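You operate a simulated robot arm through the tools that you are given. There is no shell and no other tool.

You run a simulated robot arm. Do the job below in one go: nothing can be reset, and whatever is moved stays where it is left.

TASK
Stand the rolled napkin in its ring on the red mat and fill the green glass to the line.
Fine: water from the carafe; put it back. Set down upright: carafe.

It is judged by the outcome, as a careful person would: the job done as asked, and still so three seconds after it is handed in. It fails if anything else is knocked over, pushed out of place, dropped, spilled or broken. Flat cloth is picked up by pressing the open fingertips on it (5 to 10 N) and closing them slowly along it; thin cloth reads only 2 to 8 mm in the jaws.

THE ROBOT
A 7-joint arm with a two-finger parallel gripper, fixed in place. Base frame: the origin is on the floor under the middle of its stand, x ahead of it, y to its left, z up; the work surface is at about z = 750. Lengths are in mm, angles in rad, forces in N, time in s.
It reaches about 1372 mm from its shoulder. Its first joint turns from -2.601 to 2.601 rad. Payload 3.43 kg.
Tool frame: the origin (TCP) lies between the finger pads and is the grasp point; the fingertips stand 30 mm ahead of it; z points along the fingers, y is the line along which they close. Largest opening 94 mm; finger width 28, thickness 10; the body of the gripper, 50 by 96 mm, starts 55 mm behind the TCP.
Orientation is that of the tool frame in the base frame, as a unit quaternion [x, y, z, w]. With the fingers straight down and closing along the base's y, the tool's x points along the base's -x, its y along +y and its z along -z.

THE INTERFACE
- The arm moves only by the tool jog_arm. Its argument "rows" is a list of rows, each an object of numbers (a shift or turn left out is 0, a gripper value left out holds the last): "tx", "ty", "tz": the shift along the base's x, y, z in cm; "wx", "wy", "wz": the turn, a rotation vector about the base's x, y, z in rad; "fingers": the opening in per cent of the stroke, from 0 (shut) to 100 (fully open). In form: [{"tx": .., "ty": .., "tz": .., "wx": .., "wy": .., "wz": .., "fingers": ..}, ...]. A call has 1 to 20 rows; each row shifts and turns the commanded pose from where the row before left it. Each row takes 0.2 s and may step no farther than 50 mm and 0.15 rad from the row before; otherwise, or with a gripper value out of range, the whole call is refused. Where a pose cannot be reached the arm comes as near as it can. A force on the tool above 40 N (or 10 N above the force at the start of the call, whichever is more), or a blocked arm, ends the call early, and 0.2 s more pass. Each finger travels about 45 mm/s and halts on what it meets, pressing with about 39 N; the grip force reading is that of the motor and also rises with nothing between the fingers. The clock runs only during rows and for 0.2 s after the last one: add rows that do not move to give the fingers time. It gives the time, the measured TCP pose, the force on the tool (base axes), the opening and the grip force at its end, in the units of the frame above (readings bear some noise), with the torque about the TCP (base axes, N m) and any sound that the robot's microphone picked up.
- Cameras (640 x 400 px; columns grow to the right, rows downward): "scene" is fixed at [399.6, -496.9, 1330.4]; the picture's right is [0.98, 0.20, 0.00], its down [0.04, -0.19, -0.98] and it looks along [-0.20, 0.96, -0.20] (base axes); focal length 322 px, centre (320, 200). "wrist" rides on the gripper at [76, 14, -102] in the tool frame; the picture's right is [-0.18, 0.98, 0.00], its down [-0.75, -0.14, -0.64] and it looks along [-0.63, -0.12, 0.77] (tool axes); focal length 243 px, centre (320, 200). There is no depth. A picture from a camera that has moved, and an enlarged one, comes with that camera's place and axes in the base frame and with its lens.
- snapshot(camera): a new picture of that camera. The clock stands still meanwhile.
- zoom(camera, box): a new picture of the part [left, top, right, bottom] of that camera's present view, enlarged. The clock stands still meanwhile.
- close_job(): hands the job in; it is judged then, once.

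Nothing tells you positions but the pictures and the camera data. Unless the task says otherwise, let go and move clear before handing in.

The tools are called after "Call:" by a JSON object that holds its "name" and its "arguments". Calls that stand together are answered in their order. jog_arm: Moves the arm, as the interface text tells. Its arguments: {"type":"object","properties":{"rows":{"type":"array","items":{"type":"object","properties":{"tx":{"type":"number"},"ty":{"type":"number"},"tz":{"type":"number"},"wx":{"type":"number"},"wy":{"type":"number"},"wz":{"type":"number"},"fingers":{"type":"number"}}}}},"required":["rows"]} The other tools are called the same way: snapshot (camera) takes a picture; zoom (camera, box) takes an enlarged picture of a part of a camera's view; close_job () hands the job in.

At the start:

```text
time_s: 0.0
eef_pos: [314.5, 936.1, 1132.2]
ee_rot: [0.0, 1.0, -0.001, 0.001]
wrist_force: [0.7, 0.5, -0.4]
torque: [0.01, -0.01, 0.01]
width: 94.0
finger_force: 0.0
```

scene: 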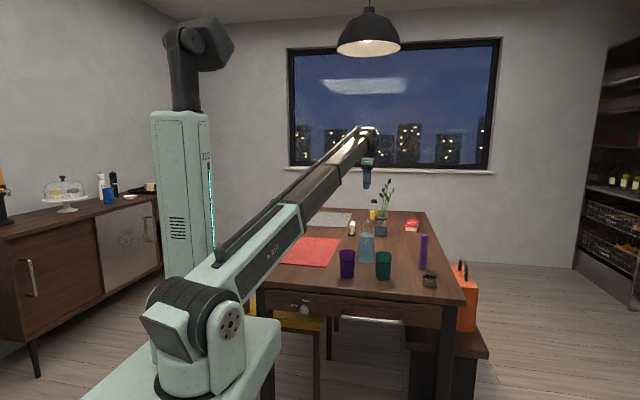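
wrist: 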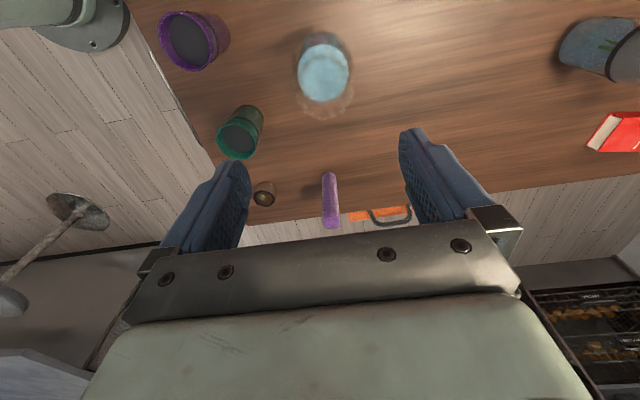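

I see a table with a purple glass, a green glass, a water carafe, a purple rolled item standing at the right (likely the napkin), a small ring-like thing, and a red mat. I'll look closer before moving.

Call:
{"name": "zoom", "arguments": {"camera": "scene", "box": [250, 180, 490, 330]}}

Call:
{"name": "zoom", "arguments": {"camera": "scene", "box": [320, 200, 450, 290]}}

Call:
{"name": "zoom", "arguments": {"camera": "wrist", "box": [140, 0, 460, 240]}}

```text
2.67 times, centred on (370, 255) of scene
camera zoom: at [399.6, -496.9, 1330.4], right [0.98, 0.2, 0.0], down [0.04, -0.19, -0.98], along [-0.2, 0.96, -0.2], focal length 858 px, centre (187, 53)
```

zoom: 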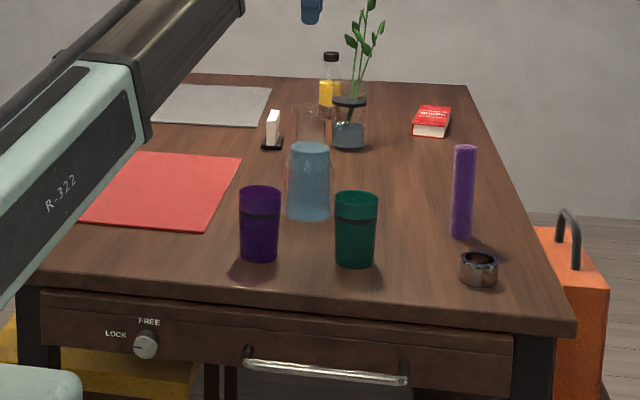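

```text
4.44 times, centred on (385, 245) of scene
camera zoom: at [399.6, -496.9, 1330.4], right [0.98, 0.2, 0.0], down [0.04, -0.19, -0.98], along [-0.2, 0.96, -0.2], focal length 1430 px, centre (31, 0)
```

zoom: 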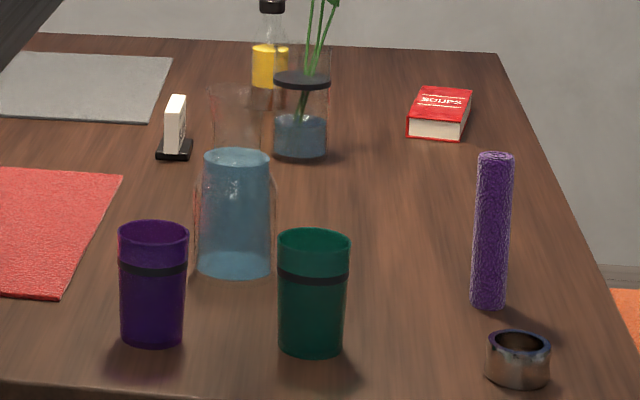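

```text
1.67 times, centred on (300, 120) of wrist
camera zoom: at [237.4, 950.0, 1234.4], right [0.18, 0.98, 0.0], down [0.75, -0.14, 0.64], along [0.63, -0.12, -0.77], focal length 404 px, centre (353, 333)
```

zoom: 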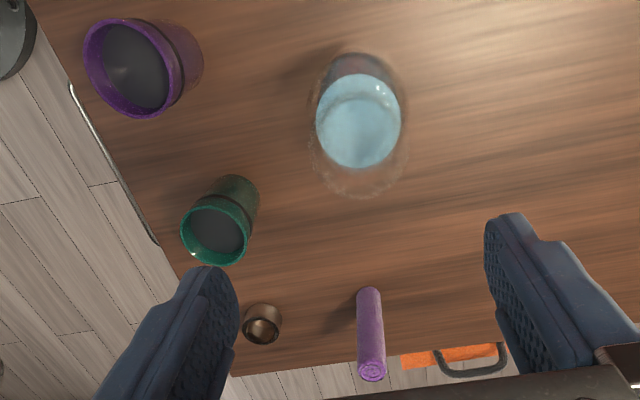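

The view so far puts the carafe near (320, 957), the green glass near (402, 777), the purple glass near (252, 767), the napkin near (573, 915) and the ring near (579, 748). I'll zoom in on each item to get the shapes right before planning.

Call:
{"name": "zoom", "arguments": {"camera": "scene", "box": [332, 210, 402, 284]}}

Call:
{"name": "zoom", "arguments": {"camera": "scene", "box": [410, 228, 450, 292]}}

Call:
{"name": "zoom", "arguments": {"camera": "scene", "box": [255, 190, 415, 290]}}

Call:
{"name": "zoom", "arguments": {"camera": "wrist", "box": [260, 0, 400, 130]}}

Call:
{"name": "zoom", "arguments": {"camera": "wrist", "box": [200, 90, 360, 240]}}

```text
5.41 times, centred on (367, 247) of scene
camera zoom: at [399.6, -496.9, 1330.4], right [0.98, 0.2, 0.0], down [0.04, -0.19, -0.98], along [-0.2, 0.96, -0.2], focal length 1739 px, centre (66, -54)
```

zoom: 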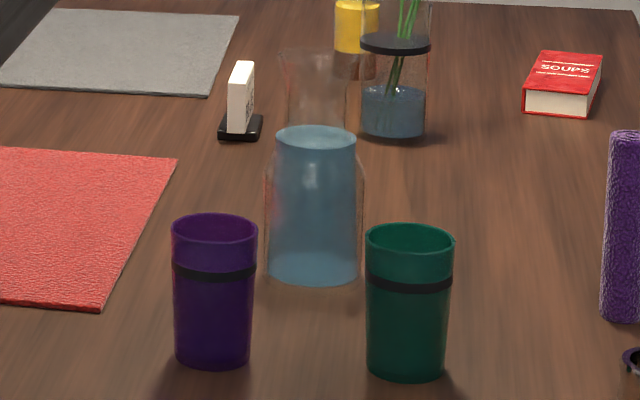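

```text
6.25 times, centred on (430, 260) of scene
camera zoom: at [399.6, -496.9, 1330.4], right [0.98, 0.2, 0.0], down [0.04, -0.19, -0.98], along [-0.2, 0.96, -0.2], focal length 2011 px, centre (-368, -175)
```

zoom: 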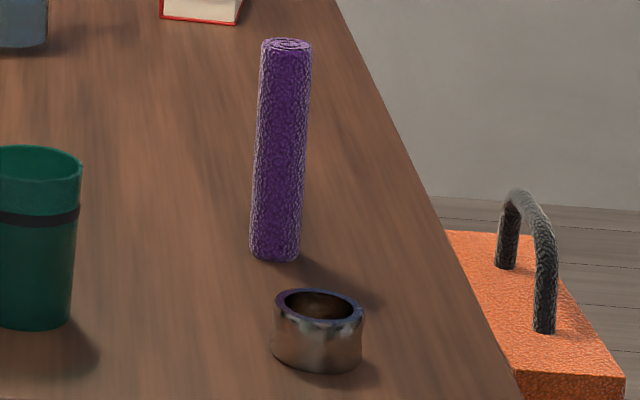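

```text
4.00 times, centred on (335, 240) of scene
camera zoom: at [399.6, -496.9, 1330.4], right [0.98, 0.2, 0.0], down [0.04, -0.19, -0.98], along [-0.2, 0.96, -0.2], focal length 1287 px, centre (260, 40)
```

zoom: 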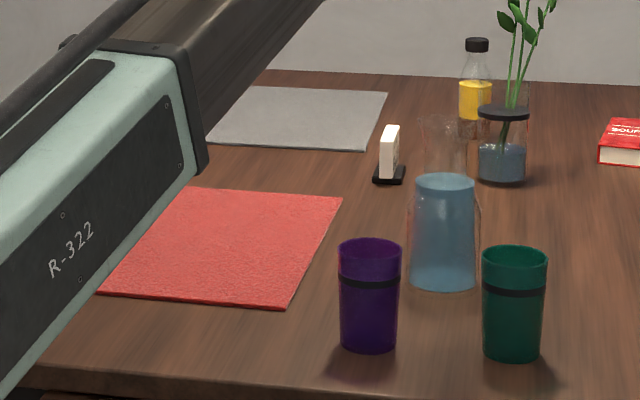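

```text
3.08 times, centred on (330, 65) of wrist
camera zoom: at [237.4, 950.0, 1234.4], right [0.18, 0.98, 0.0], down [0.75, -0.14, 0.64], along [0.63, -0.12, -0.77], focal length 746 px, centre (289, 615)
```

zoom: 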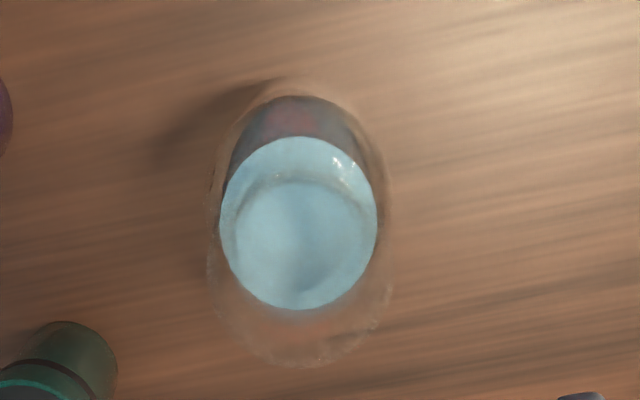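

```text
2.67 times, centred on (280, 165) of wrist
camera zoom: at [237.4, 950.0, 1234.4], right [0.18, 0.98, 0.0], down [0.75, -0.14, 0.64], along [0.63, -0.12, -0.77], focal length 647 px, centre (427, 293)
```

zoom: 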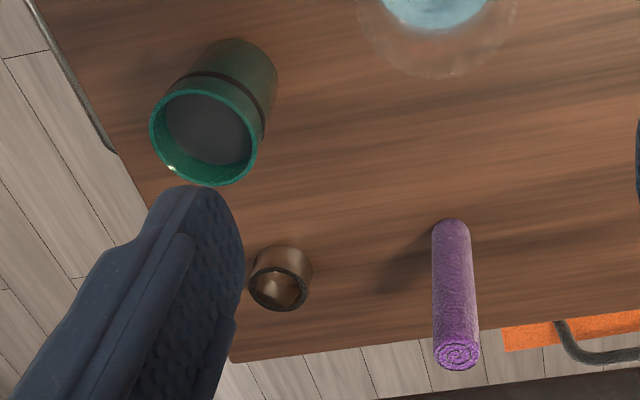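

The carafe has a body of about 83 mm, a narrow neck and a flared lip, with water up to about z 875. The green glass has a dark fill line about 73% up. I'll first turn the wrist in free space, which tests the pouring pose and lets the wrist camera look around.

Call:
{"name": "jog_arm", "arguments": {"rows": [{"tz": 3, "wz": -0.145}, {"tz": 3, "wz": -0.145}, {"wz": -0.145}, {"wz": -0.145}, {"wz": -0.145}, {"wz": -0.145}, {"wz": -0.145}, {"wz": -0.145}, {"wz": -0.145}, {"wz": -0.145}, {"wz": -0.145}, {"wz": -0.145}, {"wz": -0.145}, {"wz": -0.145}, {"wz": -0.145}, {"wz": -0.145}, {"wz": -0.145}, {"wz": -0.145}]}}

Call:
{"name": "snapshot", "arguments": {"camera": "scene"}}

Call:
{"name": "snapshot", "arguments": {"camera": "wrist"}}

```text
time_s: 3.8
eef_pos: [323.0, 933.8, 1193.8]
ee_rot: [0.759, 0.651, 0.002, 0.001]
wrist_force: [0.0, -0.8, 0.0]
torque: [-0.01, -0.01, 0.0]
width: 93.8
finger_force: 0.1
out of reach, approached as far as the arm can: row 12, 13, 14, 15, 16, 17, 18
```

```text
taken
```

scene: 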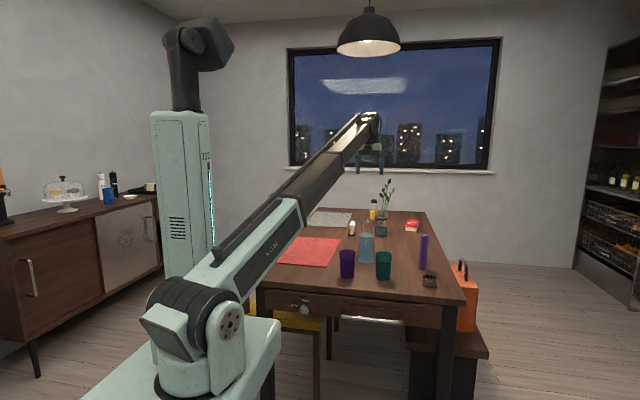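

```text
taken
camera wrist: at [347.8, 1006.5, 1294.3], right [0.94, -0.33, 0.0], down [-0.26, -0.72, 0.64], along [-0.21, -0.61, -0.77], focal length 243 px, centre (320, 200)
```

wrist: 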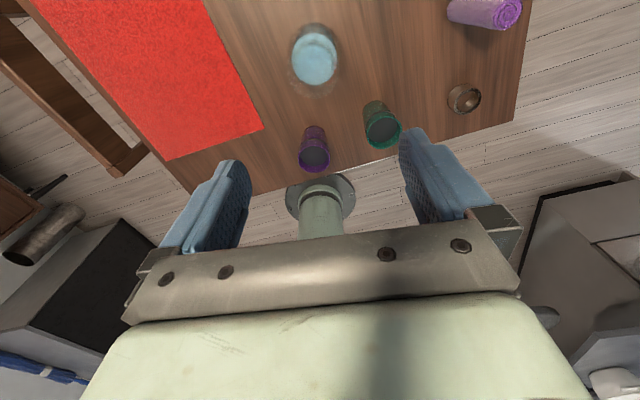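

The wrist hit a joint limit at about -99° of yaw, so pouring will need a different hand pose. This view shows the red mat clearly, spanning roughly x -122 to 150 and y 830 to 1225. I'll zoom for accurate positions.

Call:
{"name": "zoom", "arguments": {"camera": "wrist", "box": [270, 10, 410, 180]}}

Call:
{"name": "zoom", "arguments": {"camera": "wrist", "box": [420, 0, 540, 120]}}

Call:
{"name": "zoom", "arguments": {"camera": "scene", "box": [320, 100, 420, 190]}}

```text
2.35 times, centred on (340, 95) of wrist
camera zoom: at [347.8, 1006.5, 1294.3], right [0.94, -0.33, 0.0], down [-0.26, -0.72, 0.64], along [-0.21, -0.61, -0.77], focal length 571 px, centre (273, 447)
```

zoom: 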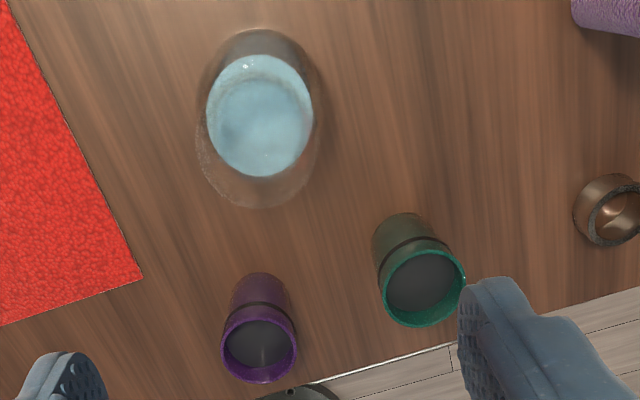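

```text
3.33 times, centred on (480, 60) of wrist
camera zoom: at [347.8, 1006.5, 1294.3], right [0.94, -0.33, 0.0], down [-0.26, -0.72, 0.64], along [-0.21, -0.61, -0.77], focal length 809 px, centre (-213, 667)
```

zoom: 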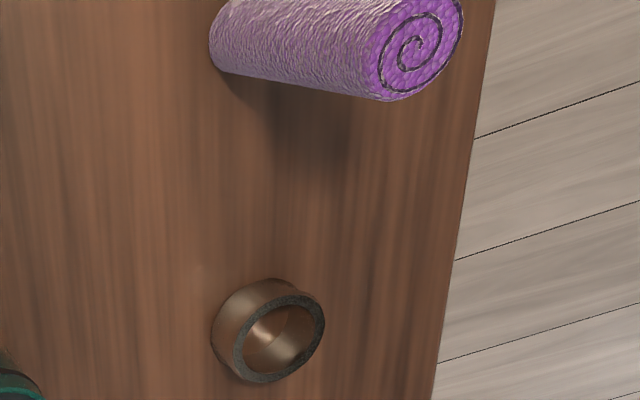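

```text
4.44 times, centred on (370, 145) of scene
camera zoom: at [399.6, -496.9, 1330.4], right [0.98, 0.2, 0.0], down [0.04, -0.19, -0.98], along [-0.2, 0.96, -0.2], focal length 1430 px, centre (98, 444)
```

zoom: 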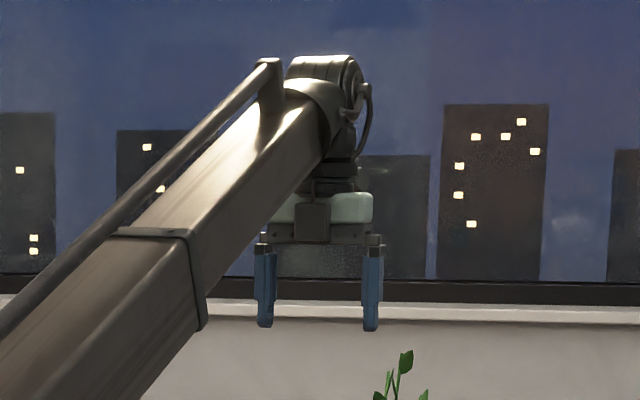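

Refined positions are: carafe about (317, 938), green glass (399, 775), purple glass (255, 770), ring (583, 747) and napkin (574, 909), with a ring bore of about 43 mm and a napkin of about 38 mm. I'll turn the wrist back and check whether the commanded pose had been clamped.

Call:
{"name": "jog_arm", "arguments": {"rows": [{"wz": 0.145}, {"wz": 0.145}, {"wz": 0.145}, {"wz": 0.145}, {"wz": 0.145}, {"wz": 0.145}, {"wz": 0.145}, {"wz": 0.145}]}}

```text
time_s: 5.6
eef_pos: [322.8, 933.4, 1192.4]
ee_rot: [0.276, 0.961, 0.001, 0.001]
wrist_force: [0.5, -1.0, -0.4]
torque: [-0.01, -0.01, -0.01]
width: 93.9
finger_force: 0.1
```

The command is clamped to what was reached, so I can continue from here. Now I'll yaw to +30° and pitch the hand up until it points mostly horizontal, still well above everything.

Call:
{"name": "jog_arm", "arguments": {"rows": [{"wz": 0.1352}, {"wz": 0.1352}, {"wz": 0.1352}, {"wz": 0.1352}, {"wz": 0.1352}, {"wz": 0.1352}, {"wz": 0.1352}, {"wz": 0.1352}, {"wx": 0.0679, "wy": -0.1176}, {"wx": 0.0679, "wy": -0.1176}, {"wx": 0.0679, "wy": -0.1176}, {"wx": 0.0679, "wy": -0.1176}, {"wx": 0.0679, "wy": -0.1176}, {"wx": 0.0679, "wy": -0.1176}, {"wx": 0.0679, "wy": -0.1176}, {"wx": 0.0679, "wy": -0.1176}, {"wx": 0.0679, "wy": -0.1176}]}}

Call:
{"name": "snapshot", "arguments": {"camera": "scene"}}

Call:
{"name": "snapshot", "arguments": {"camera": "wrist"}}

```text
time_s: 9.2
eef_pos: [322.7, 933.9, 1193.3]
ee_rot: [-0.211, 0.791, 0.152, 0.555]
wrist_force: [0.3, -0.2, 0.4]
torque: [0.01, 0.03, -0.01]
width: 93.8
finger_force: 0.1
```

```text
taken
```

scene: 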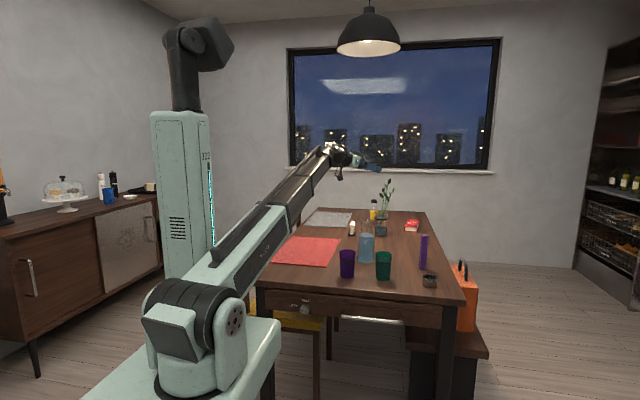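

```text
taken
camera wrist: at [209.5, 884.6, 1155.5], right [-0.44, 0.88, 0.18], down [-0.23, -0.3, 0.93], along [0.87, 0.36, 0.33], focal length 243 px, centre (320, 200)
```

wrist: 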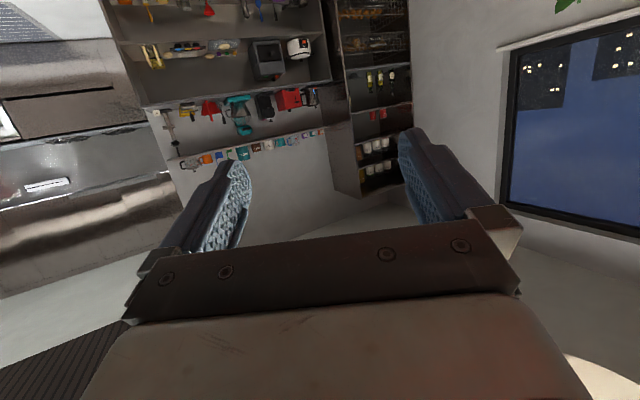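

Call:
{"name": "zoom", "arguments": {"camera": "scene", "box": [300, 125, 400, 195]}}

```text
5.71 times, centred on (350, 160) of scene
camera zoom: at [399.6, -496.9, 1330.4], right [0.98, 0.2, 0.0], down [0.04, -0.19, -0.98], along [-0.2, 0.96, -0.2], focal length 1838 px, centre (149, 429)
```

zoom: 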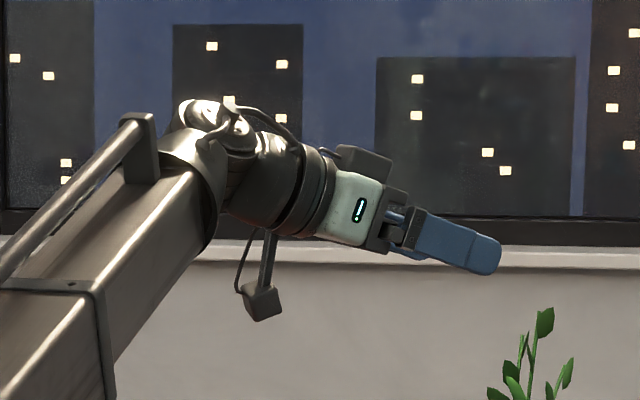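

The wrist camera is a physical box on an arm on the tool's +x side, so I need to keep it clear of things. A cleaner plan is to point the hand along +x, pitched down 15°, so that pouring is a simple roll about x toward -y, where the green glass stands. I'll test that roll up high.

Call:
{"name": "jog_arm", "arguments": {"rows": [{"wz": -0.1309, "tx": 1.9, "ty": -1.0}, {"wz": -0.1309, "tx": 1.9, "ty": -1.0}, {"wz": -0.1309, "tx": 1.9, "ty": -1.0}, {"wz": -0.1309, "tx": 1.9, "ty": -1.1}, {"wy": -0.0873}, {"wx": 0.145}, {"wx": 0.145}, {"wx": 0.145}, {"wx": 0.145}, {"wx": 0.145}, {"wx": 0.145}, {"wx": 0.145}, {"wx": 0.145}, {"wx": 0.145}]}}

Call:
{"name": "snapshot", "arguments": {"camera": "scene"}}

```text
time_s: 12.2
eef_pos: [398.7, 893.0, 1193.9]
ee_rot: [0.372, 0.628, 0.484, 0.483]
wrist_force: [-0.4, 0.2, 0.2]
torque: [-0.05, 0.05, 0.0]
width: 93.8
finger_force: 0.1
```

```text
taken
```

scene: 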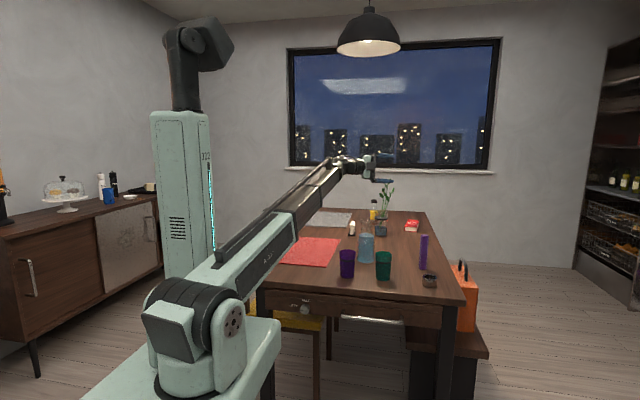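

The roll works to 75°. I'll probe a little further, then unroll and move to the mat side of the carafe for a level look at its profile and exact y position.

Call:
{"name": "jog_arm", "arguments": {"rows": [{"wx": 0.145}, {"wx": 0.145}, {"wx": -0.145}, {"wx": -0.145}, {"wx": -0.145, "tx": -2.77, "ty": 0.51}, {"wx": -0.145, "tx": -2.77, "ty": 0.51}, {"wx": -0.145, "tx": -2.77, "ty": 0.51}, {"wx": -0.145, "tx": -2.77, "ty": 0.51}, {"wx": -0.145, "tx": -2.77, "ty": 0.51}, {"wx": -0.145, "tx": -2.77, "ty": 0.51}, {"wx": -0.145, "tx": -2.77, "ty": 0.51}, {"wx": -0.145, "tx": -2.77, "ty": 0.51}, {"wx": -0.145, "tx": -2.77, "ty": 0.51}, {"wy": 0.131, "tz": -4}, {"wy": 0.131, "tz": -4}, {"wy": 0.131, "tz": -4}, {"wy": 0.131, "tz": -4}, {"wy": 0.131, "tz": -4}, {"wy": 0.131, "tz": -4}]}}

Call:
{"name": "snapshot", "arguments": {"camera": "wrist"}}

Call:
{"name": "snapshot", "arguments": {"camera": "scene"}}

```text
time_s: 16.2
eef_pos: [150.5, 937.8, 951.6]
ee_rot: [0.002, 0.966, 0.003, 0.258]
wrist_force: [0.3, -1.0, -0.3]
torque: [-0.02, 0.01, -0.01]
width: 93.9
finger_force: 0.0
```

```text
taken
camera wrist: at [32.2, 950.9, 1001.8], right [0.16, 0.98, 0.1], down [0.33, -0.15, 0.93], along [0.93, -0.12, -0.35], focal length 243 px, centre (320, 200)
```

wrist: 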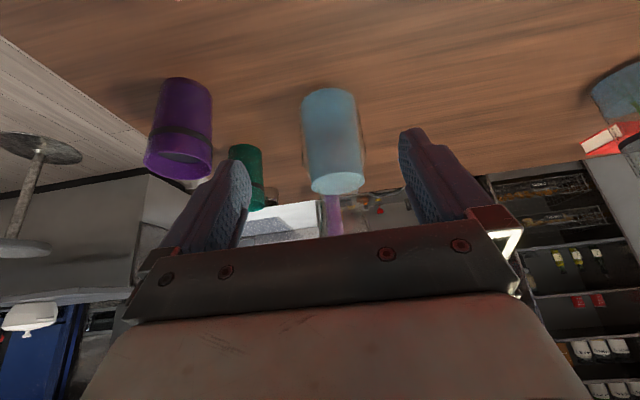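

```text
taken
```

scene: 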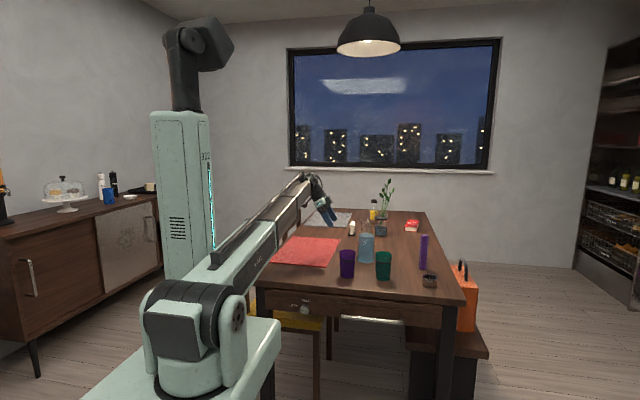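

Call:
{"name": "zoom", "arguments": {"camera": "wrist", "box": [260, 70, 410, 220]}}

Call:
{"name": "zoom", "arguments": {"camera": "wrist", "box": [130, 60, 290, 220]}}

```text
2.67 times, centred on (335, 145) of wrist
camera zoom: at [32.2, 950.9, 1001.8], right [0.16, 0.98, 0.1], down [0.33, -0.15, 0.93], along [0.93, -0.12, -0.35], focal length 647 px, centre (280, 347)
```

zoom: 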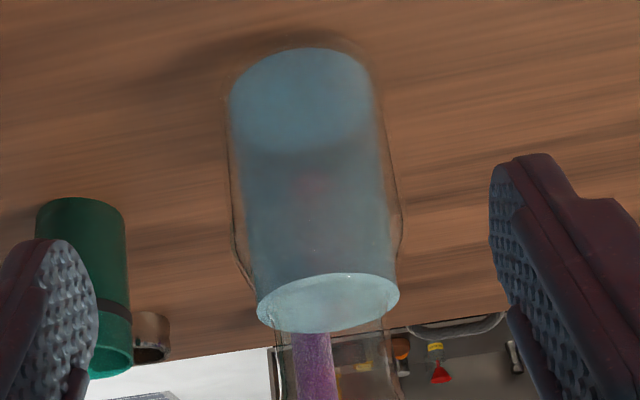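

```text
2.50 times, centred on (210, 140) of wrist
camera zoom: at [32.2, 950.9, 1001.8], right [0.16, 0.98, 0.1], down [0.33, -0.15, 0.93], along [0.93, -0.12, -0.35], focal length 606 px, centre (595, 350)
```

zoom: 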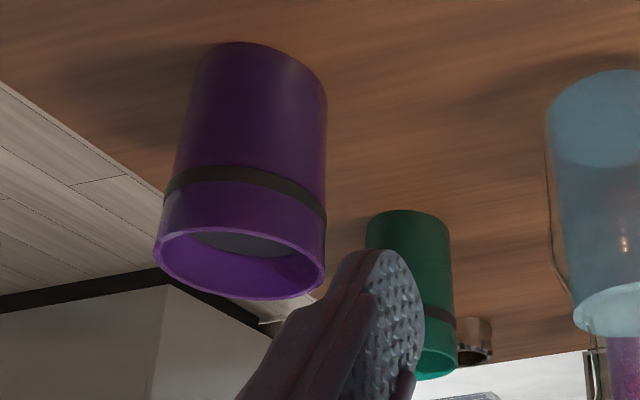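

Inside both tumblers I can see a grey disc near the line height, so I need to know whether that's liquid or only the line marker. I'll go over the green glass and look straight down into it before pouring.

Call:
{"name": "jog_arm", "arguments": {"rows": [{"tz": 2.5, "wy": 0.1309}, {"tz": 2.5, "wy": 0.1309}, {"tz": 2.5, "wy": 0.1309}, {"tz": 2.5, "wy": 0.1309}, {"tx": 3.65, "ty": -2.12}, {"tx": 3.65, "ty": -2.12}, {"tx": 3.65, "ty": -2.12}, {"tx": 3.65, "ty": -2.12}, {"tx": 3.65, "ty": -2.12}, {"tx": 3.65, "ty": -2.12}, {"tx": 3.65, "ty": -2.12}, {"tx": 3.65, "ty": -2.12}, {"tz": -3}, {"tz": -3}, {"tz": -3}, {}]}}

Call:
{"name": "snapshot", "arguments": {"camera": "wrist"}}

Call:
{"name": "zoom", "arguments": {"camera": "wrist", "box": [220, 0, 420, 140]}}

```text
time_s: 19.6
eef_pos: [439.8, 767.1, 961.9]
ee_rot: [0.003, 1.0, 0.002, 0.0]
wrist_force: [-0.6, 0.0, -0.7]
torque: [-0.03, -0.02, 0.02]
width: 93.7
finger_force: 0.0
```

```text
taken
camera wrist: at [364.0, 781.5, 1061.7], right [0.19, 0.98, 0.0], down [0.75, -0.15, 0.64], along [0.63, -0.12, -0.77], focal length 243 px, centre (320, 200)
```

wrist: 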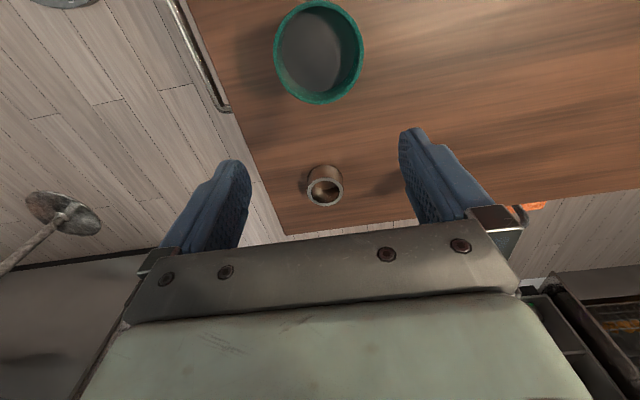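

```text
2.86 times, centred on (320, 70) of wrist
camera zoom: at [364.0, 781.5, 1061.7], right [0.19, 0.98, 0.0], down [0.75, -0.15, 0.64], along [0.63, -0.12, -0.77], focal length 693 px, centre (320, 571)
```

zoom: 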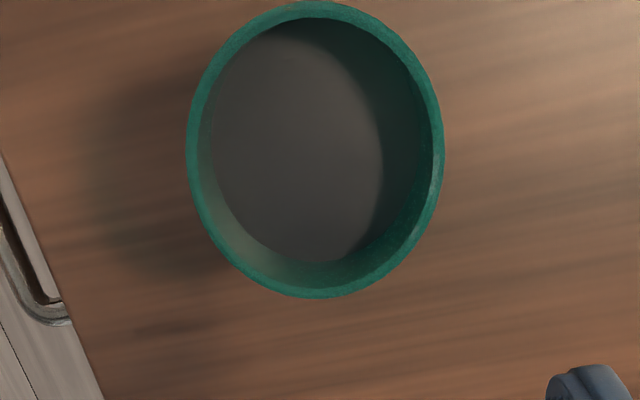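

Call:
{"name": "zoom", "arguments": {"camera": "wrist", "box": [268, 0, 368, 110]}}

Call:
{"name": "zoom", "arguments": {"camera": "scene", "box": [335, 240, 400, 285]}}

```text
3.64 times, centred on (318, 55) of wrist
camera zoom: at [364.0, 781.5, 1061.7], right [0.19, 0.98, 0.0], down [0.75, -0.15, 0.64], along [0.63, -0.12, -0.77], focal length 882 px, centre (327, 727)
```

zoom: 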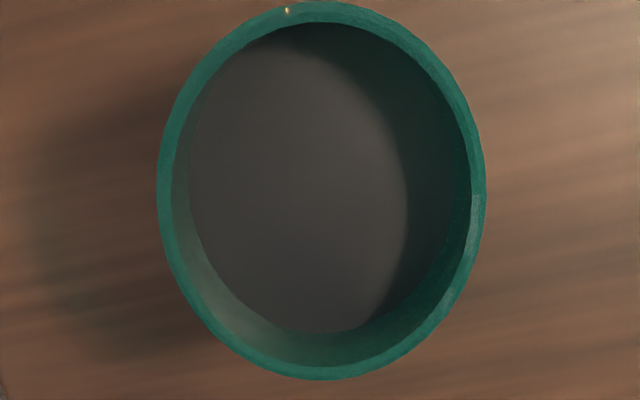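

```text
8.89 times, centred on (368, 262) of scene
camera zoom: at [399.6, -496.9, 1330.4], right [0.98, 0.2, 0.0], down [0.04, -0.19, -0.98], along [-0.2, 0.96, -0.2], focal length 2860 px, centre (-102, -356)
```

zoom: 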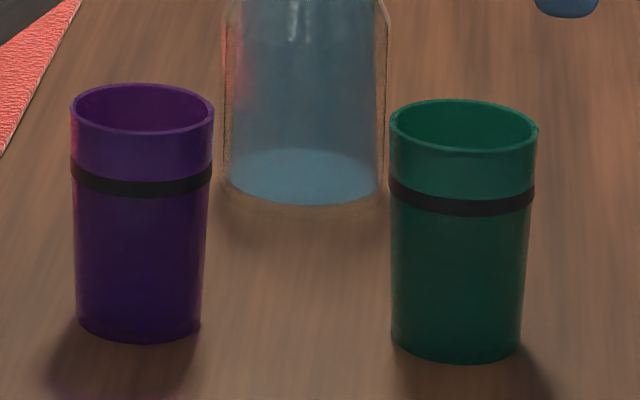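

The grey disc sits exactly at the dark band's height in both tumblers, so I take it to be the solid cap of the line marker, with the water hidden below it. I'll therefore measure the pour by how far the clear carafe's level drops and by weight. Next I'll go back to the mat side with the hand pointing +x, pitched 20° down.

Call:
{"name": "jog_arm", "arguments": {"rows": [{"tz": 3.3}, {"tz": 3.3}, {"tz": 3.3}, {"tx": -3.62, "ty": 2.15}, {"tx": -3.62, "ty": 2.15}, {"tx": -3.62, "ty": 2.15}, {"tx": -3.62, "ty": 2.15}, {"tx": -3.62, "ty": 2.15}, {"tx": -3.62, "ty": 2.15}, {"tx": -3.62, "ty": 2.15}, {"tx": -3.62, "ty": 2.15}, {"wy": -0.1357}, {"wy": -0.1357}, {"wy": -0.1357}, {"wy": -0.1357}, {"wy": -0.1357}, {"wy": -0.1357}, {"wy": -0.1357}, {"wy": -0.1357}, {"wy": -0.1357}]}}

Call:
{"name": "snapshot", "arguments": {"camera": "scene"}}

```text
time_s: 23.8
eef_pos: [152.5, 940.6, 1061.9]
ee_rot: [0.001, 0.818, 0.003, 0.575]
wrist_force: [0.2, -0.5, -0.1]
torque: [-0.02, 0.05, -0.02]
width: 94.2
finger_force: 0.0
```

```text
taken
```

scene: 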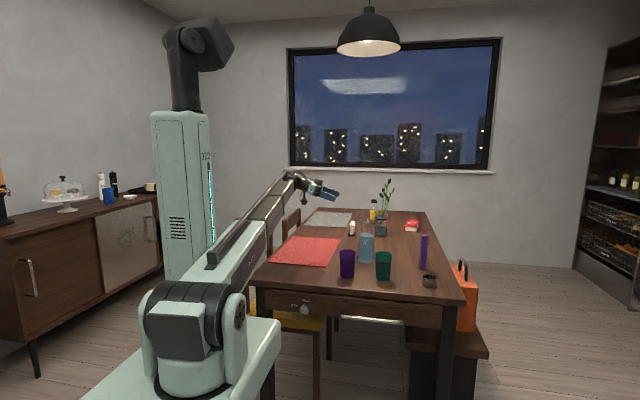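

The pose is reached as planned. I'll descend beside the carafe in two stages, checking arm clearance on the way.

Call:
{"name": "jog_arm", "arguments": {"rows": [{"tz": -4}, {"tz": -4}, {"tz": -4}, {"tz": -3}, {}]}}

Call:
{"name": "snapshot", "arguments": {"camera": "scene"}}

Call:
{"name": "zoom", "arguments": {"camera": "scene", "box": [250, 160, 410, 290]}}

```text
time_s: 25.0
eef_pos: [150.5, 941.6, 911.7]
ee_rot: [0.001, 0.819, 0.003, 0.574]
wrist_force: [-0.8, -0.4, -0.4]
torque: [0.0, -0.01, -0.02]
width: 94.0
finger_force: 0.1
```

```text
taken
```

scene: 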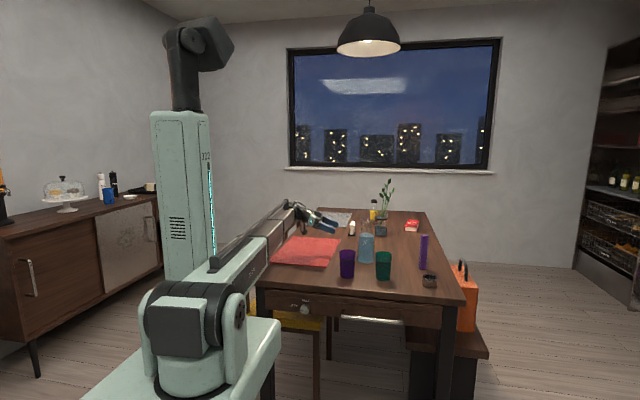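

```text
3.08 times, centred on (330, 225) of scene
camera zoom: at [399.6, -496.9, 1330.4], right [0.98, 0.2, 0.0], down [0.04, -0.19, -0.98], along [-0.2, 0.96, -0.2], focal length 990 px, centre (289, 123)
```

zoom: 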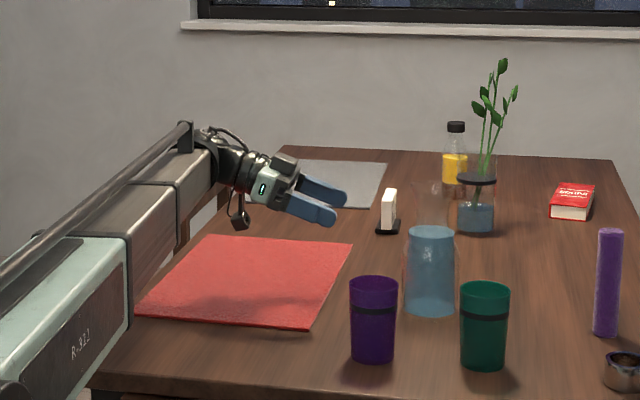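

Call:
{"name": "jog_arm", "arguments": {"rows": [{"tz": -3}, {"tz": -3}, {"tz": -2.9}, {}, {}]}}

Call:
{"name": "jog_arm", "arguments": {"rows": [{}]}}

Call:
{"name": "jog_arm", "arguments": {"rows": [{}]}}

Call:
{"name": "jog_arm", "arguments": {"rows": [{}]}}

Call:
{"name": "zoom", "arguments": {"camera": "scene", "box": [250, 190, 410, 290]}}

Call:
{"name": "snapshot", "arguments": {"camera": "wrist"}}

```text
time_s: 26.2
eef_pos: [152.2, 941.3, 823.9]
ee_rot: [0.002, 0.819, 0.002, 0.574]
wrist_force: [-0.7, -0.4, -0.1]
torque: [0.02, 0.01, 0.01]
width: 94.1
finger_force: 0.1
```

```text
time_s: 26.6
eef_pos: [151.3, 942.0, 824.5]
ee_rot: [0.002, 0.819, 0.003, 0.574]
wrist_force: [0.1, -0.1, -0.1]
torque: [0.02, -0.03, 0.02]
width: 93.8
finger_force: 0.1
```

```text
time_s: 27.0
eef_pos: [150.7, 942.1, 825.5]
ee_rot: [0.001, 0.819, 0.003, 0.574]
wrist_force: [1.0, -0.4, -0.3]
torque: [-0.01, -0.01, 0.0]
width: 93.9
finger_force: 0.1
```

```text
time_s: 27.4
eef_pos: [151.4, 941.9, 825.0]
ee_rot: [0.002, 0.819, 0.002, 0.574]
wrist_force: [0.2, 0.3, 0.0]
torque: [0.02, -0.01, -0.01]
width: 93.8
finger_force: 0.1
```

```text
4.00 times, centred on (330, 240) of scene
camera zoom: at [399.6, -496.9, 1330.4], right [0.98, 0.2, 0.0], down [0.04, -0.19, -0.98], along [-0.2, 0.96, -0.2], focal length 1287 px, centre (280, 40)
```

zoom: 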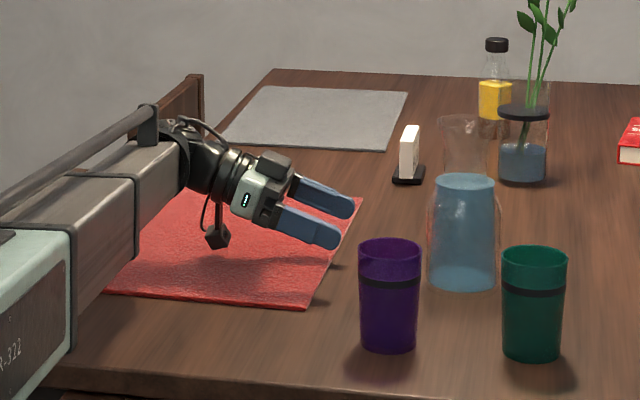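

```text
taken
camera wrist: at [28.8, 954.9, 786.3], right [0.06, 0.98, 0.18], down [-0.35, -0.15, 0.93], along [0.94, -0.12, 0.33], focal length 243 px, centre (320, 200)
```

wrist: 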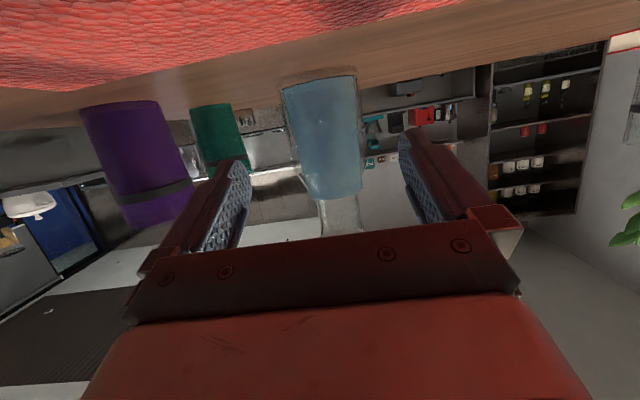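

Call:
{"name": "zoom", "arguments": {"camera": "wrist", "box": [260, 60, 400, 240]}}

```text
2.22 times, centred on (330, 150) of wrist
camera zoom: at [28.8, 954.9, 786.3], right [0.06, 0.98, 0.18], down [-0.35, -0.15, 0.93], along [0.94, -0.12, 0.33], focal length 539 px, centre (298, 311)
```

zoom: 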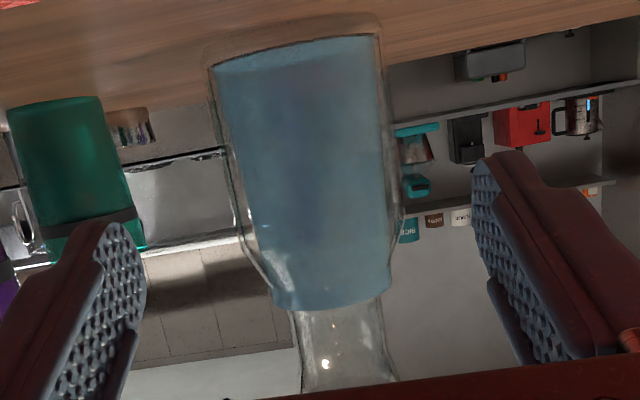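

The profile view puts the carafe centre at y about 938.5, body diameter about 85.5 mm and shoulder at z about 840. The hand is about 2.4 mm too far in +y, so I'll correct that and advance part way.

Call:
{"name": "jog_arm", "arguments": {"rows": [{"ty": -0.24, "tz": -0.2}, {"tx": 2.5}, {"tx": 2.5}, {"tx": 2.5}, {"tx": 2.5}, {}, {}]}}

Call:
{"name": "zoom", "arguments": {"camera": "wrist", "box": [180, 40, 460, 240]}}

Call:
{"name": "zoom", "arguments": {"camera": "scene", "box": [300, 200, 400, 280]}}

```text
time_s: 29.0
eef_pos: [251.5, 939.8, 820.9]
ee_rot: [0.002, 0.819, 0.002, 0.574]
wrist_force: [0.1, -0.8, 0.0]
torque: [-0.01, -0.02, -0.03]
width: 94.1
finger_force: 0.0
```

```text
2.00 times, centred on (320, 140) of wrist
camera zoom: at [128.8, 953.1, 783.0], right [0.06, 0.98, 0.18], down [-0.35, -0.15, 0.93], along [0.94, -0.12, 0.33], focal length 485 px, centre (320, 320)
```

zoom: 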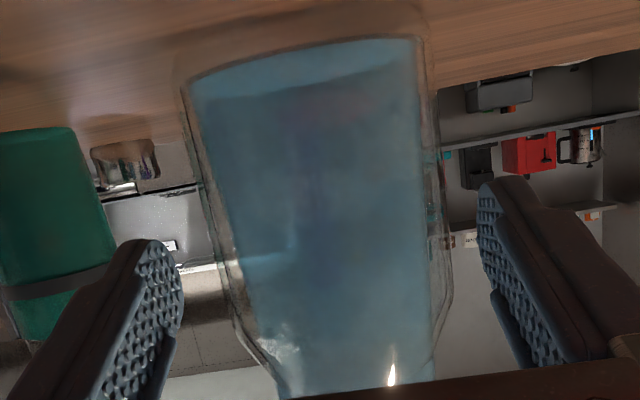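

```text
5.00 times, centred on (350, 240) of scene
camera zoom: at [399.6, -496.9, 1330.4], right [0.98, 0.2, 0.0], down [0.04, -0.19, -0.98], along [-0.2, 0.96, -0.2], focal length 1609 px, centre (170, 0)
```

zoom: 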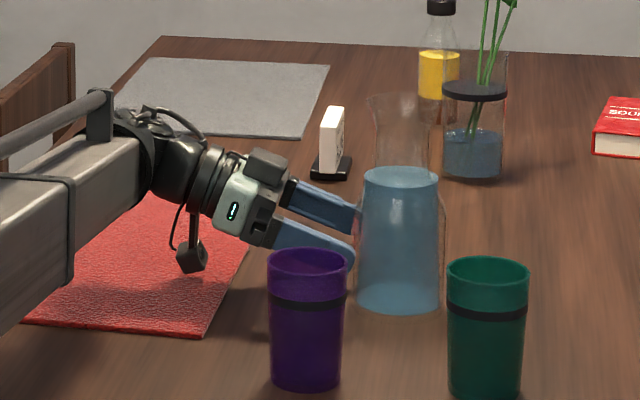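

Alignment is good, with only about 1 mm of y left to correct. I'll advance slowly so the carafe body sits between the pads.

Call:
{"name": "jog_arm", "arguments": {"rows": [{"ty": -0.1, "tx": 0.5}, {"tx": 1}, {"tx": 1}, {"tx": 1}, {"tx": 1}, {"tx": 1}, {"tx": 0.5}, {}]}}

Call:
{"name": "snapshot", "arguments": {"camera": "wrist"}}

Call:
{"name": "zoom", "arguments": {"camera": "scene", "box": [300, 200, 400, 280]}}

```text
time_s: 30.8
eef_pos: [313.1, 937.9, 821.5]
ee_rot: [0.001, 0.819, 0.002, 0.574]
wrist_force: [-0.2, 1.3, -0.6]
torque: [-0.04, -0.04, 0.04]
width: 93.6
finger_force: 0.0
```

```text
taken
camera wrist: at [189.0, 951.5, 783.0], right [0.06, 0.98, 0.18], down [-0.35, -0.15, 0.93], along [0.94, -0.12, 0.33], focal length 243 px, centre (320, 200)
```

wrist: 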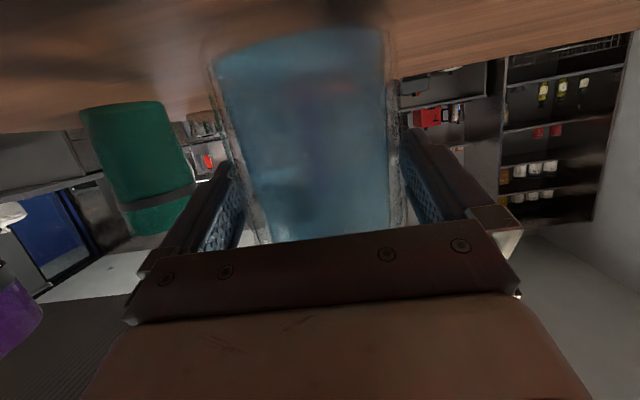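

```text
5.00 times, centred on (350, 240) of scene
camera zoom: at [399.6, -496.9, 1330.4], right [0.98, 0.2, 0.0], down [0.04, -0.19, -0.98], along [-0.2, 0.96, -0.2], focal length 1609 px, centre (170, 0)
```

zoom: 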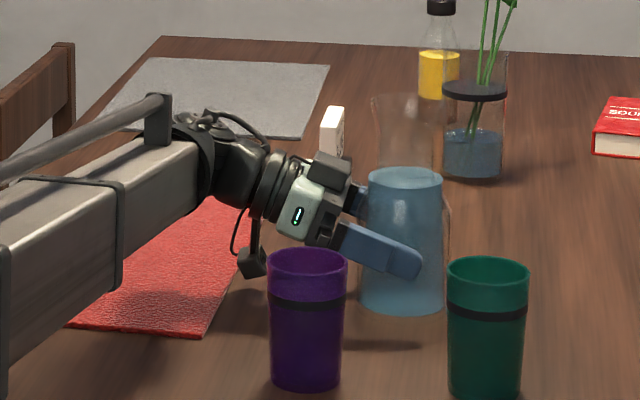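

The carafe is between the pads; it may have shifted about 3 mm in +x, which I'll correct when I put it back. Closing the fingers now.

Call:
{"name": "jog_arm", "arguments": {"rows": [{"fingers": 60}, {}, {}, {}]}}

Call:
{"name": "zoom", "arguments": {"camera": "scene", "box": [300, 200, 400, 280]}}

Call:
{"name": "snapshot", "arguments": {"camera": "wrist"}}

```text
time_s: 31.8
eef_pos: [312.5, 938.4, 820.0]
ee_rot: [0.001, 0.819, 0.002, 0.573]
wrist_force: [1.5, 2.0, 0.2]
torque: [-0.01, -0.01, 0.03]
width: 92.4
finger_force: 39.6
```

```text
5.00 times, centred on (350, 240) of scene
camera zoom: at [399.6, -496.9, 1330.4], right [0.98, 0.2, 0.0], down [0.04, -0.19, -0.98], along [-0.2, 0.96, -0.2], focal length 1609 px, centre (170, 0)
```

zoom: 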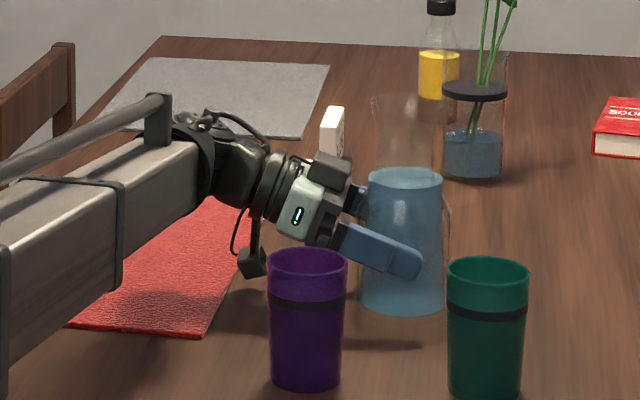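

```text
taken
camera wrist: at [189.0, 951.5, 783.0], right [0.06, 0.98, 0.18], down [-0.35, -0.15, 0.93], along [0.94, -0.12, 0.33], focal length 243 px, centre (320, 200)
```

wrist: 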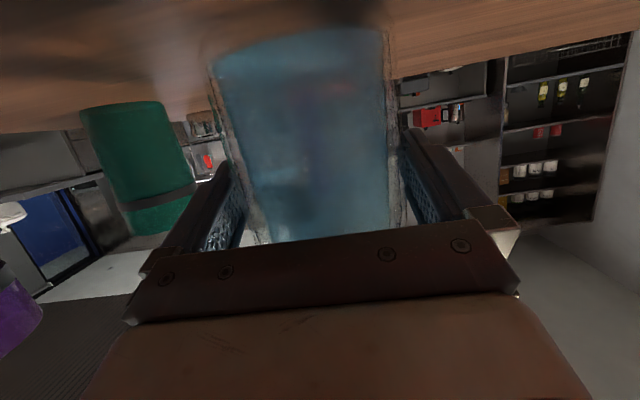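

The grip is firm at a width of 92 mm, so the carafe is wider than it looked. I'll lift it slightly and check the load and that it's held straight.

Call:
{"name": "jog_arm", "arguments": {"rows": [{"tz": 0.5}, {"tz": 1}, {"tz": 1.5}, {}, {}]}}

Call:
{"name": "zoom", "arguments": {"camera": "scene", "box": [300, 190, 400, 280]}}

```text
time_s: 33.0
eef_pos: [311.6, 940.0, 852.0]
ee_rot: [0.001, 0.819, 0.003, 0.574]
wrist_force: [0.1, -0.3, -8.1]
torque: [-0.03, 0.07, -0.02]
width: 92.7
finger_force: 39.5
```

```text
4.44 times, centred on (350, 235) of scene
camera zoom: at [399.6, -496.9, 1330.4], right [0.98, 0.2, 0.0], down [0.04, -0.19, -0.98], along [-0.2, 0.96, -0.2], focal length 1430 px, centre (187, 44)
```

zoom: 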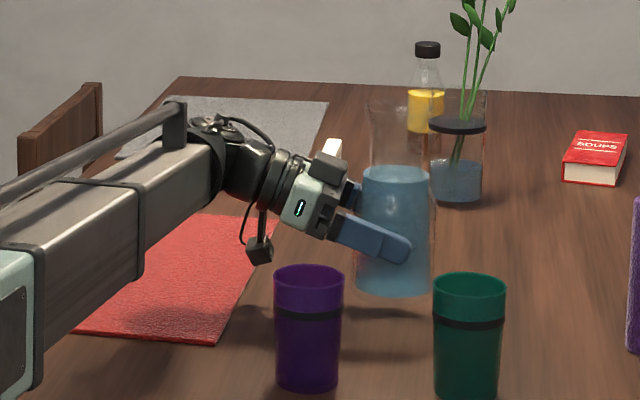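

The carafe is lifted cleanly and weighs about 8 N. I'll take baseline weight readings, then move to the pouring position beside the green glass.

Call:
{"name": "jog_arm", "arguments": {"rows": [{"tz": 1.7}, {"tz": 1.7}, {}, {}]}}

Call:
{"name": "jog_arm", "arguments": {"rows": [{"tx": 2, "ty": -0.7}, {"tx": 2, "ty": -0.7}, {"tx": 2, "ty": -0.7}, {"tx": 2, "ty": -0.8}, {}, {}]}}

Call:
{"name": "jog_arm", "arguments": {"rows": [{}]}}

Call:
{"name": "jog_arm", "arguments": {"rows": [{}]}}

Call:
{"name": "jog_arm", "arguments": {"rows": [{}]}}

Call:
{"name": "zoom", "arguments": {"camera": "scene", "box": [310, 190, 420, 290]}}

Call:
{"name": "snapshot", "arguments": {"camera": "wrist"}}

```text
time_s: 34.0
eef_pos: [310.8, 937.8, 884.2]
ee_rot: [0.001, 0.82, 0.002, 0.573]
wrist_force: [-0.5, -0.1, -8.7]
torque: [0.02, 0.11, 0.03]
width: 92.6
finger_force: 38.9
```

```text
time_s: 35.4
eef_pos: [391.1, 909.2, 883.7]
ee_rot: [0.001, 0.818, 0.003, 0.575]
wrist_force: [-0.4, 0.6, -8.6]
torque: [0.04, 0.11, 0.02]
width: 92.3
finger_force: 39.0
```

```text
time_s: 35.8
eef_pos: [392.0, 908.2, 884.2]
ee_rot: [0.001, 0.82, 0.002, 0.573]
wrist_force: [-0.3, -0.8, -8.2]
torque: [-0.03, 0.07, 0.01]
width: 92.7
finger_force: 38.8
```

```text
time_s: 36.2
eef_pos: [392.8, 907.6, 885.1]
ee_rot: [0.002, 0.819, 0.002, 0.574]
wrist_force: [-0.2, -0.5, -9.2]
torque: [-0.01, 0.08, 0.01]
width: 92.7
finger_force: 38.8
```

```text
time_s: 36.6
eef_pos: [392.5, 908.1, 886.1]
ee_rot: [0.001, 0.819, 0.003, 0.573]
wrist_force: [-0.7, -0.4, -9.1]
torque: [0.01, 0.09, 0.0]
width: 92.7
finger_force: 39.2
```

```text
4.00 times, centred on (365, 240) of scene
camera zoom: at [399.6, -496.9, 1330.4], right [0.98, 0.2, 0.0], down [0.04, -0.19, -0.98], along [-0.2, 0.96, -0.2], focal length 1287 px, centre (140, 40)
```

zoom: 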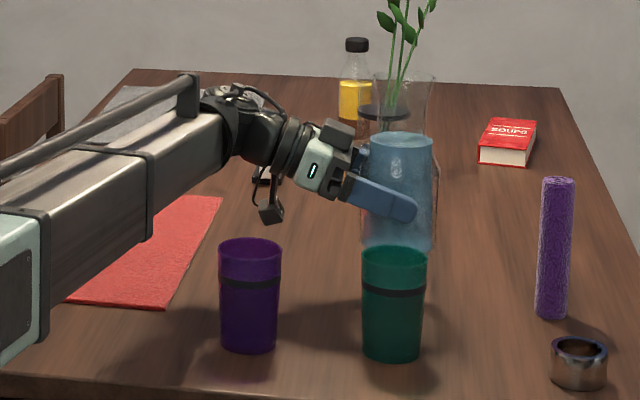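

```text
taken
camera wrist: at [269.0, 921.6, 846.8], right [0.06, 0.98, 0.18], down [-0.35, -0.15, 0.93], along [0.94, -0.12, 0.33], focal length 243 px, centre (320, 200)
```

wrist: 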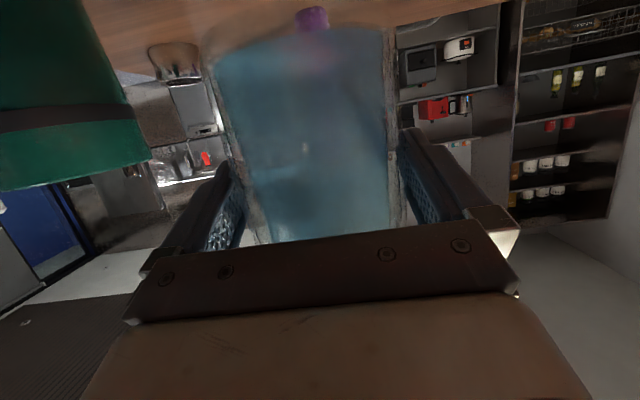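

The baseline weight averages about 8.65 N, and the carafe is lined up beside the green glass. I'll begin a slow tilt to about 46°, before any flow is expected, and check.

Call:
{"name": "jog_arm", "arguments": {"rows": [{"tx": -0.3, "wx": 0.1}, {"wx": 0.1}, {"wx": 0.1}, {"wx": 0.1}, {"wx": 0.1}, {"wx": 0.1}, {"wx": 0.1}, {"wx": 0.1}, {}]}}

Call:
{"name": "zoom", "arguments": {"camera": "scene", "box": [310, 190, 430, 290]}}

```text
time_s: 38.6
eef_pos: [389.0, 909.4, 884.1]
ee_rot: [0.225, 0.753, 0.322, 0.528]
wrist_force: [-0.6, 0.1, -8.6]
torque: [-0.03, 0.05, 0.01]
width: 92.3
finger_force: 38.9
```

```text
4.00 times, centred on (370, 240) of scene
camera zoom: at [399.6, -496.9, 1330.4], right [0.98, 0.2, 0.0], down [0.04, -0.19, -0.98], along [-0.2, 0.96, -0.2], focal length 1287 px, centre (120, 40)
```

zoom: 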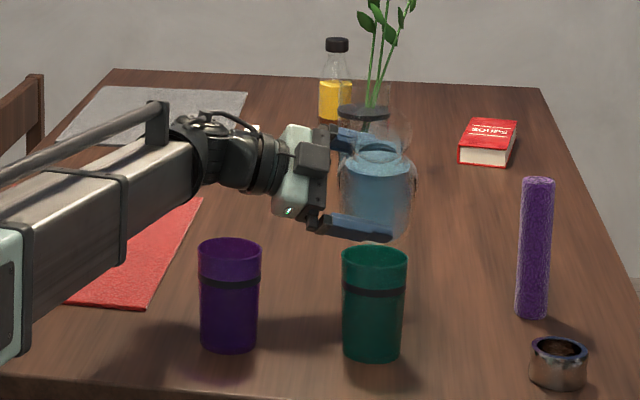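

At 46° the water has moved into the neck but nothing is flowing. I'll continue in small steps, watching the lip and the weight.

Call:
{"name": "jog_arm", "arguments": {"rows": [{"wx": 0.05}, {"wx": 0.05}, {}, {}]}}

Call:
{"name": "zoom", "arguments": {"camera": "scene", "box": [340, 210, 410, 285]}}

```text
time_s: 39.6
eef_pos: [388.8, 910.0, 884.0]
ee_rot: [0.25, 0.737, 0.357, 0.517]
wrist_force: [0.3, -0.4, -9.2]
torque: [0.0, 0.11, 0.02]
width: 92.4
finger_force: 38.7
```

```text
5.33 times, centred on (375, 248) of scene
camera zoom: at [399.6, -496.9, 1330.4], right [0.98, 0.2, 0.0], down [0.04, -0.19, -0.98], along [-0.2, 0.96, -0.2], focal length 1716 px, centre (27, -53)
```

zoom: 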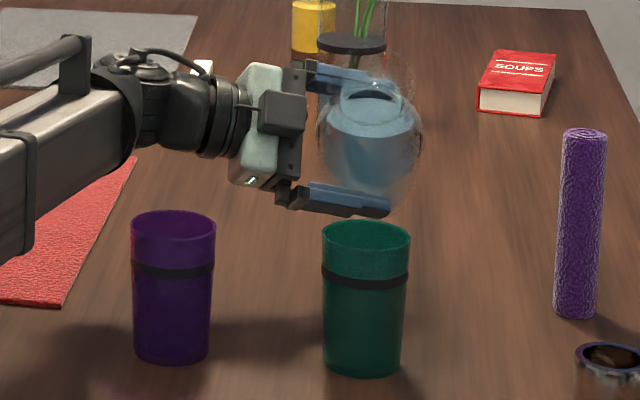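

Call:
{"name": "jog_arm", "arguments": {"rows": [{"wx": 0.05}, {}, {}]}}

Call:
{"name": "zoom", "arguments": {"camera": "scene", "box": [350, 210, 410, 285]}}

Call:
{"name": "jog_arm", "arguments": {"rows": [{"wx": 0.04}, {}, {}]}}

Call:
{"name": "zoom", "arguments": {"camera": "scene", "box": [350, 210, 410, 285]}}

```text
time_s: 40.4
eef_pos: [388.0, 909.1, 885.5]
ee_rot: [0.264, 0.727, 0.377, 0.509]
wrist_force: [-0.3, -0.5, -8.5]
torque: [-0.01, 0.07, 0.0]
width: 92.2
finger_force: 38.9
```

```text
5.33 times, centred on (380, 248) of scene
camera zoom: at [399.6, -496.9, 1330.4], right [0.98, 0.2, 0.0], down [0.04, -0.19, -0.98], along [-0.2, 0.96, -0.2], focal length 1716 px, centre (0, -53)
```

zoom: 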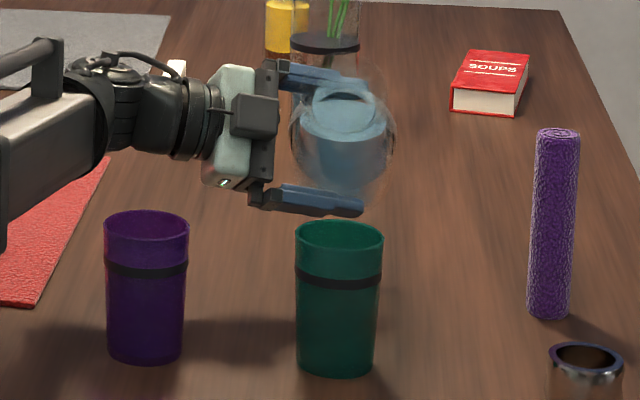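

```text
time_s: 41.2
eef_pos: [388.6, 909.3, 883.9]
ee_rot: [0.273, 0.719, 0.391, 0.505]
wrist_force: [0.1, 0.6, -8.6]
torque: [0.02, 0.07, 0.0]
width: 92.5
finger_force: 38.8
```

```text
5.33 times, centred on (380, 248) of scene
camera zoom: at [399.6, -496.9, 1330.4], right [0.98, 0.2, 0.0], down [0.04, -0.19, -0.98], along [-0.2, 0.96, -0.2], focal length 1716 px, centre (0, -53)
```

zoom: 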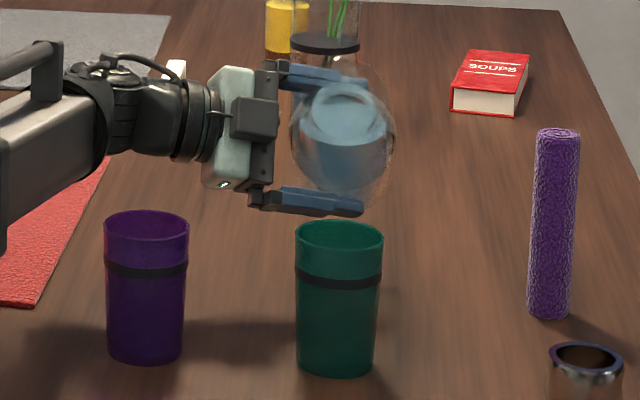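

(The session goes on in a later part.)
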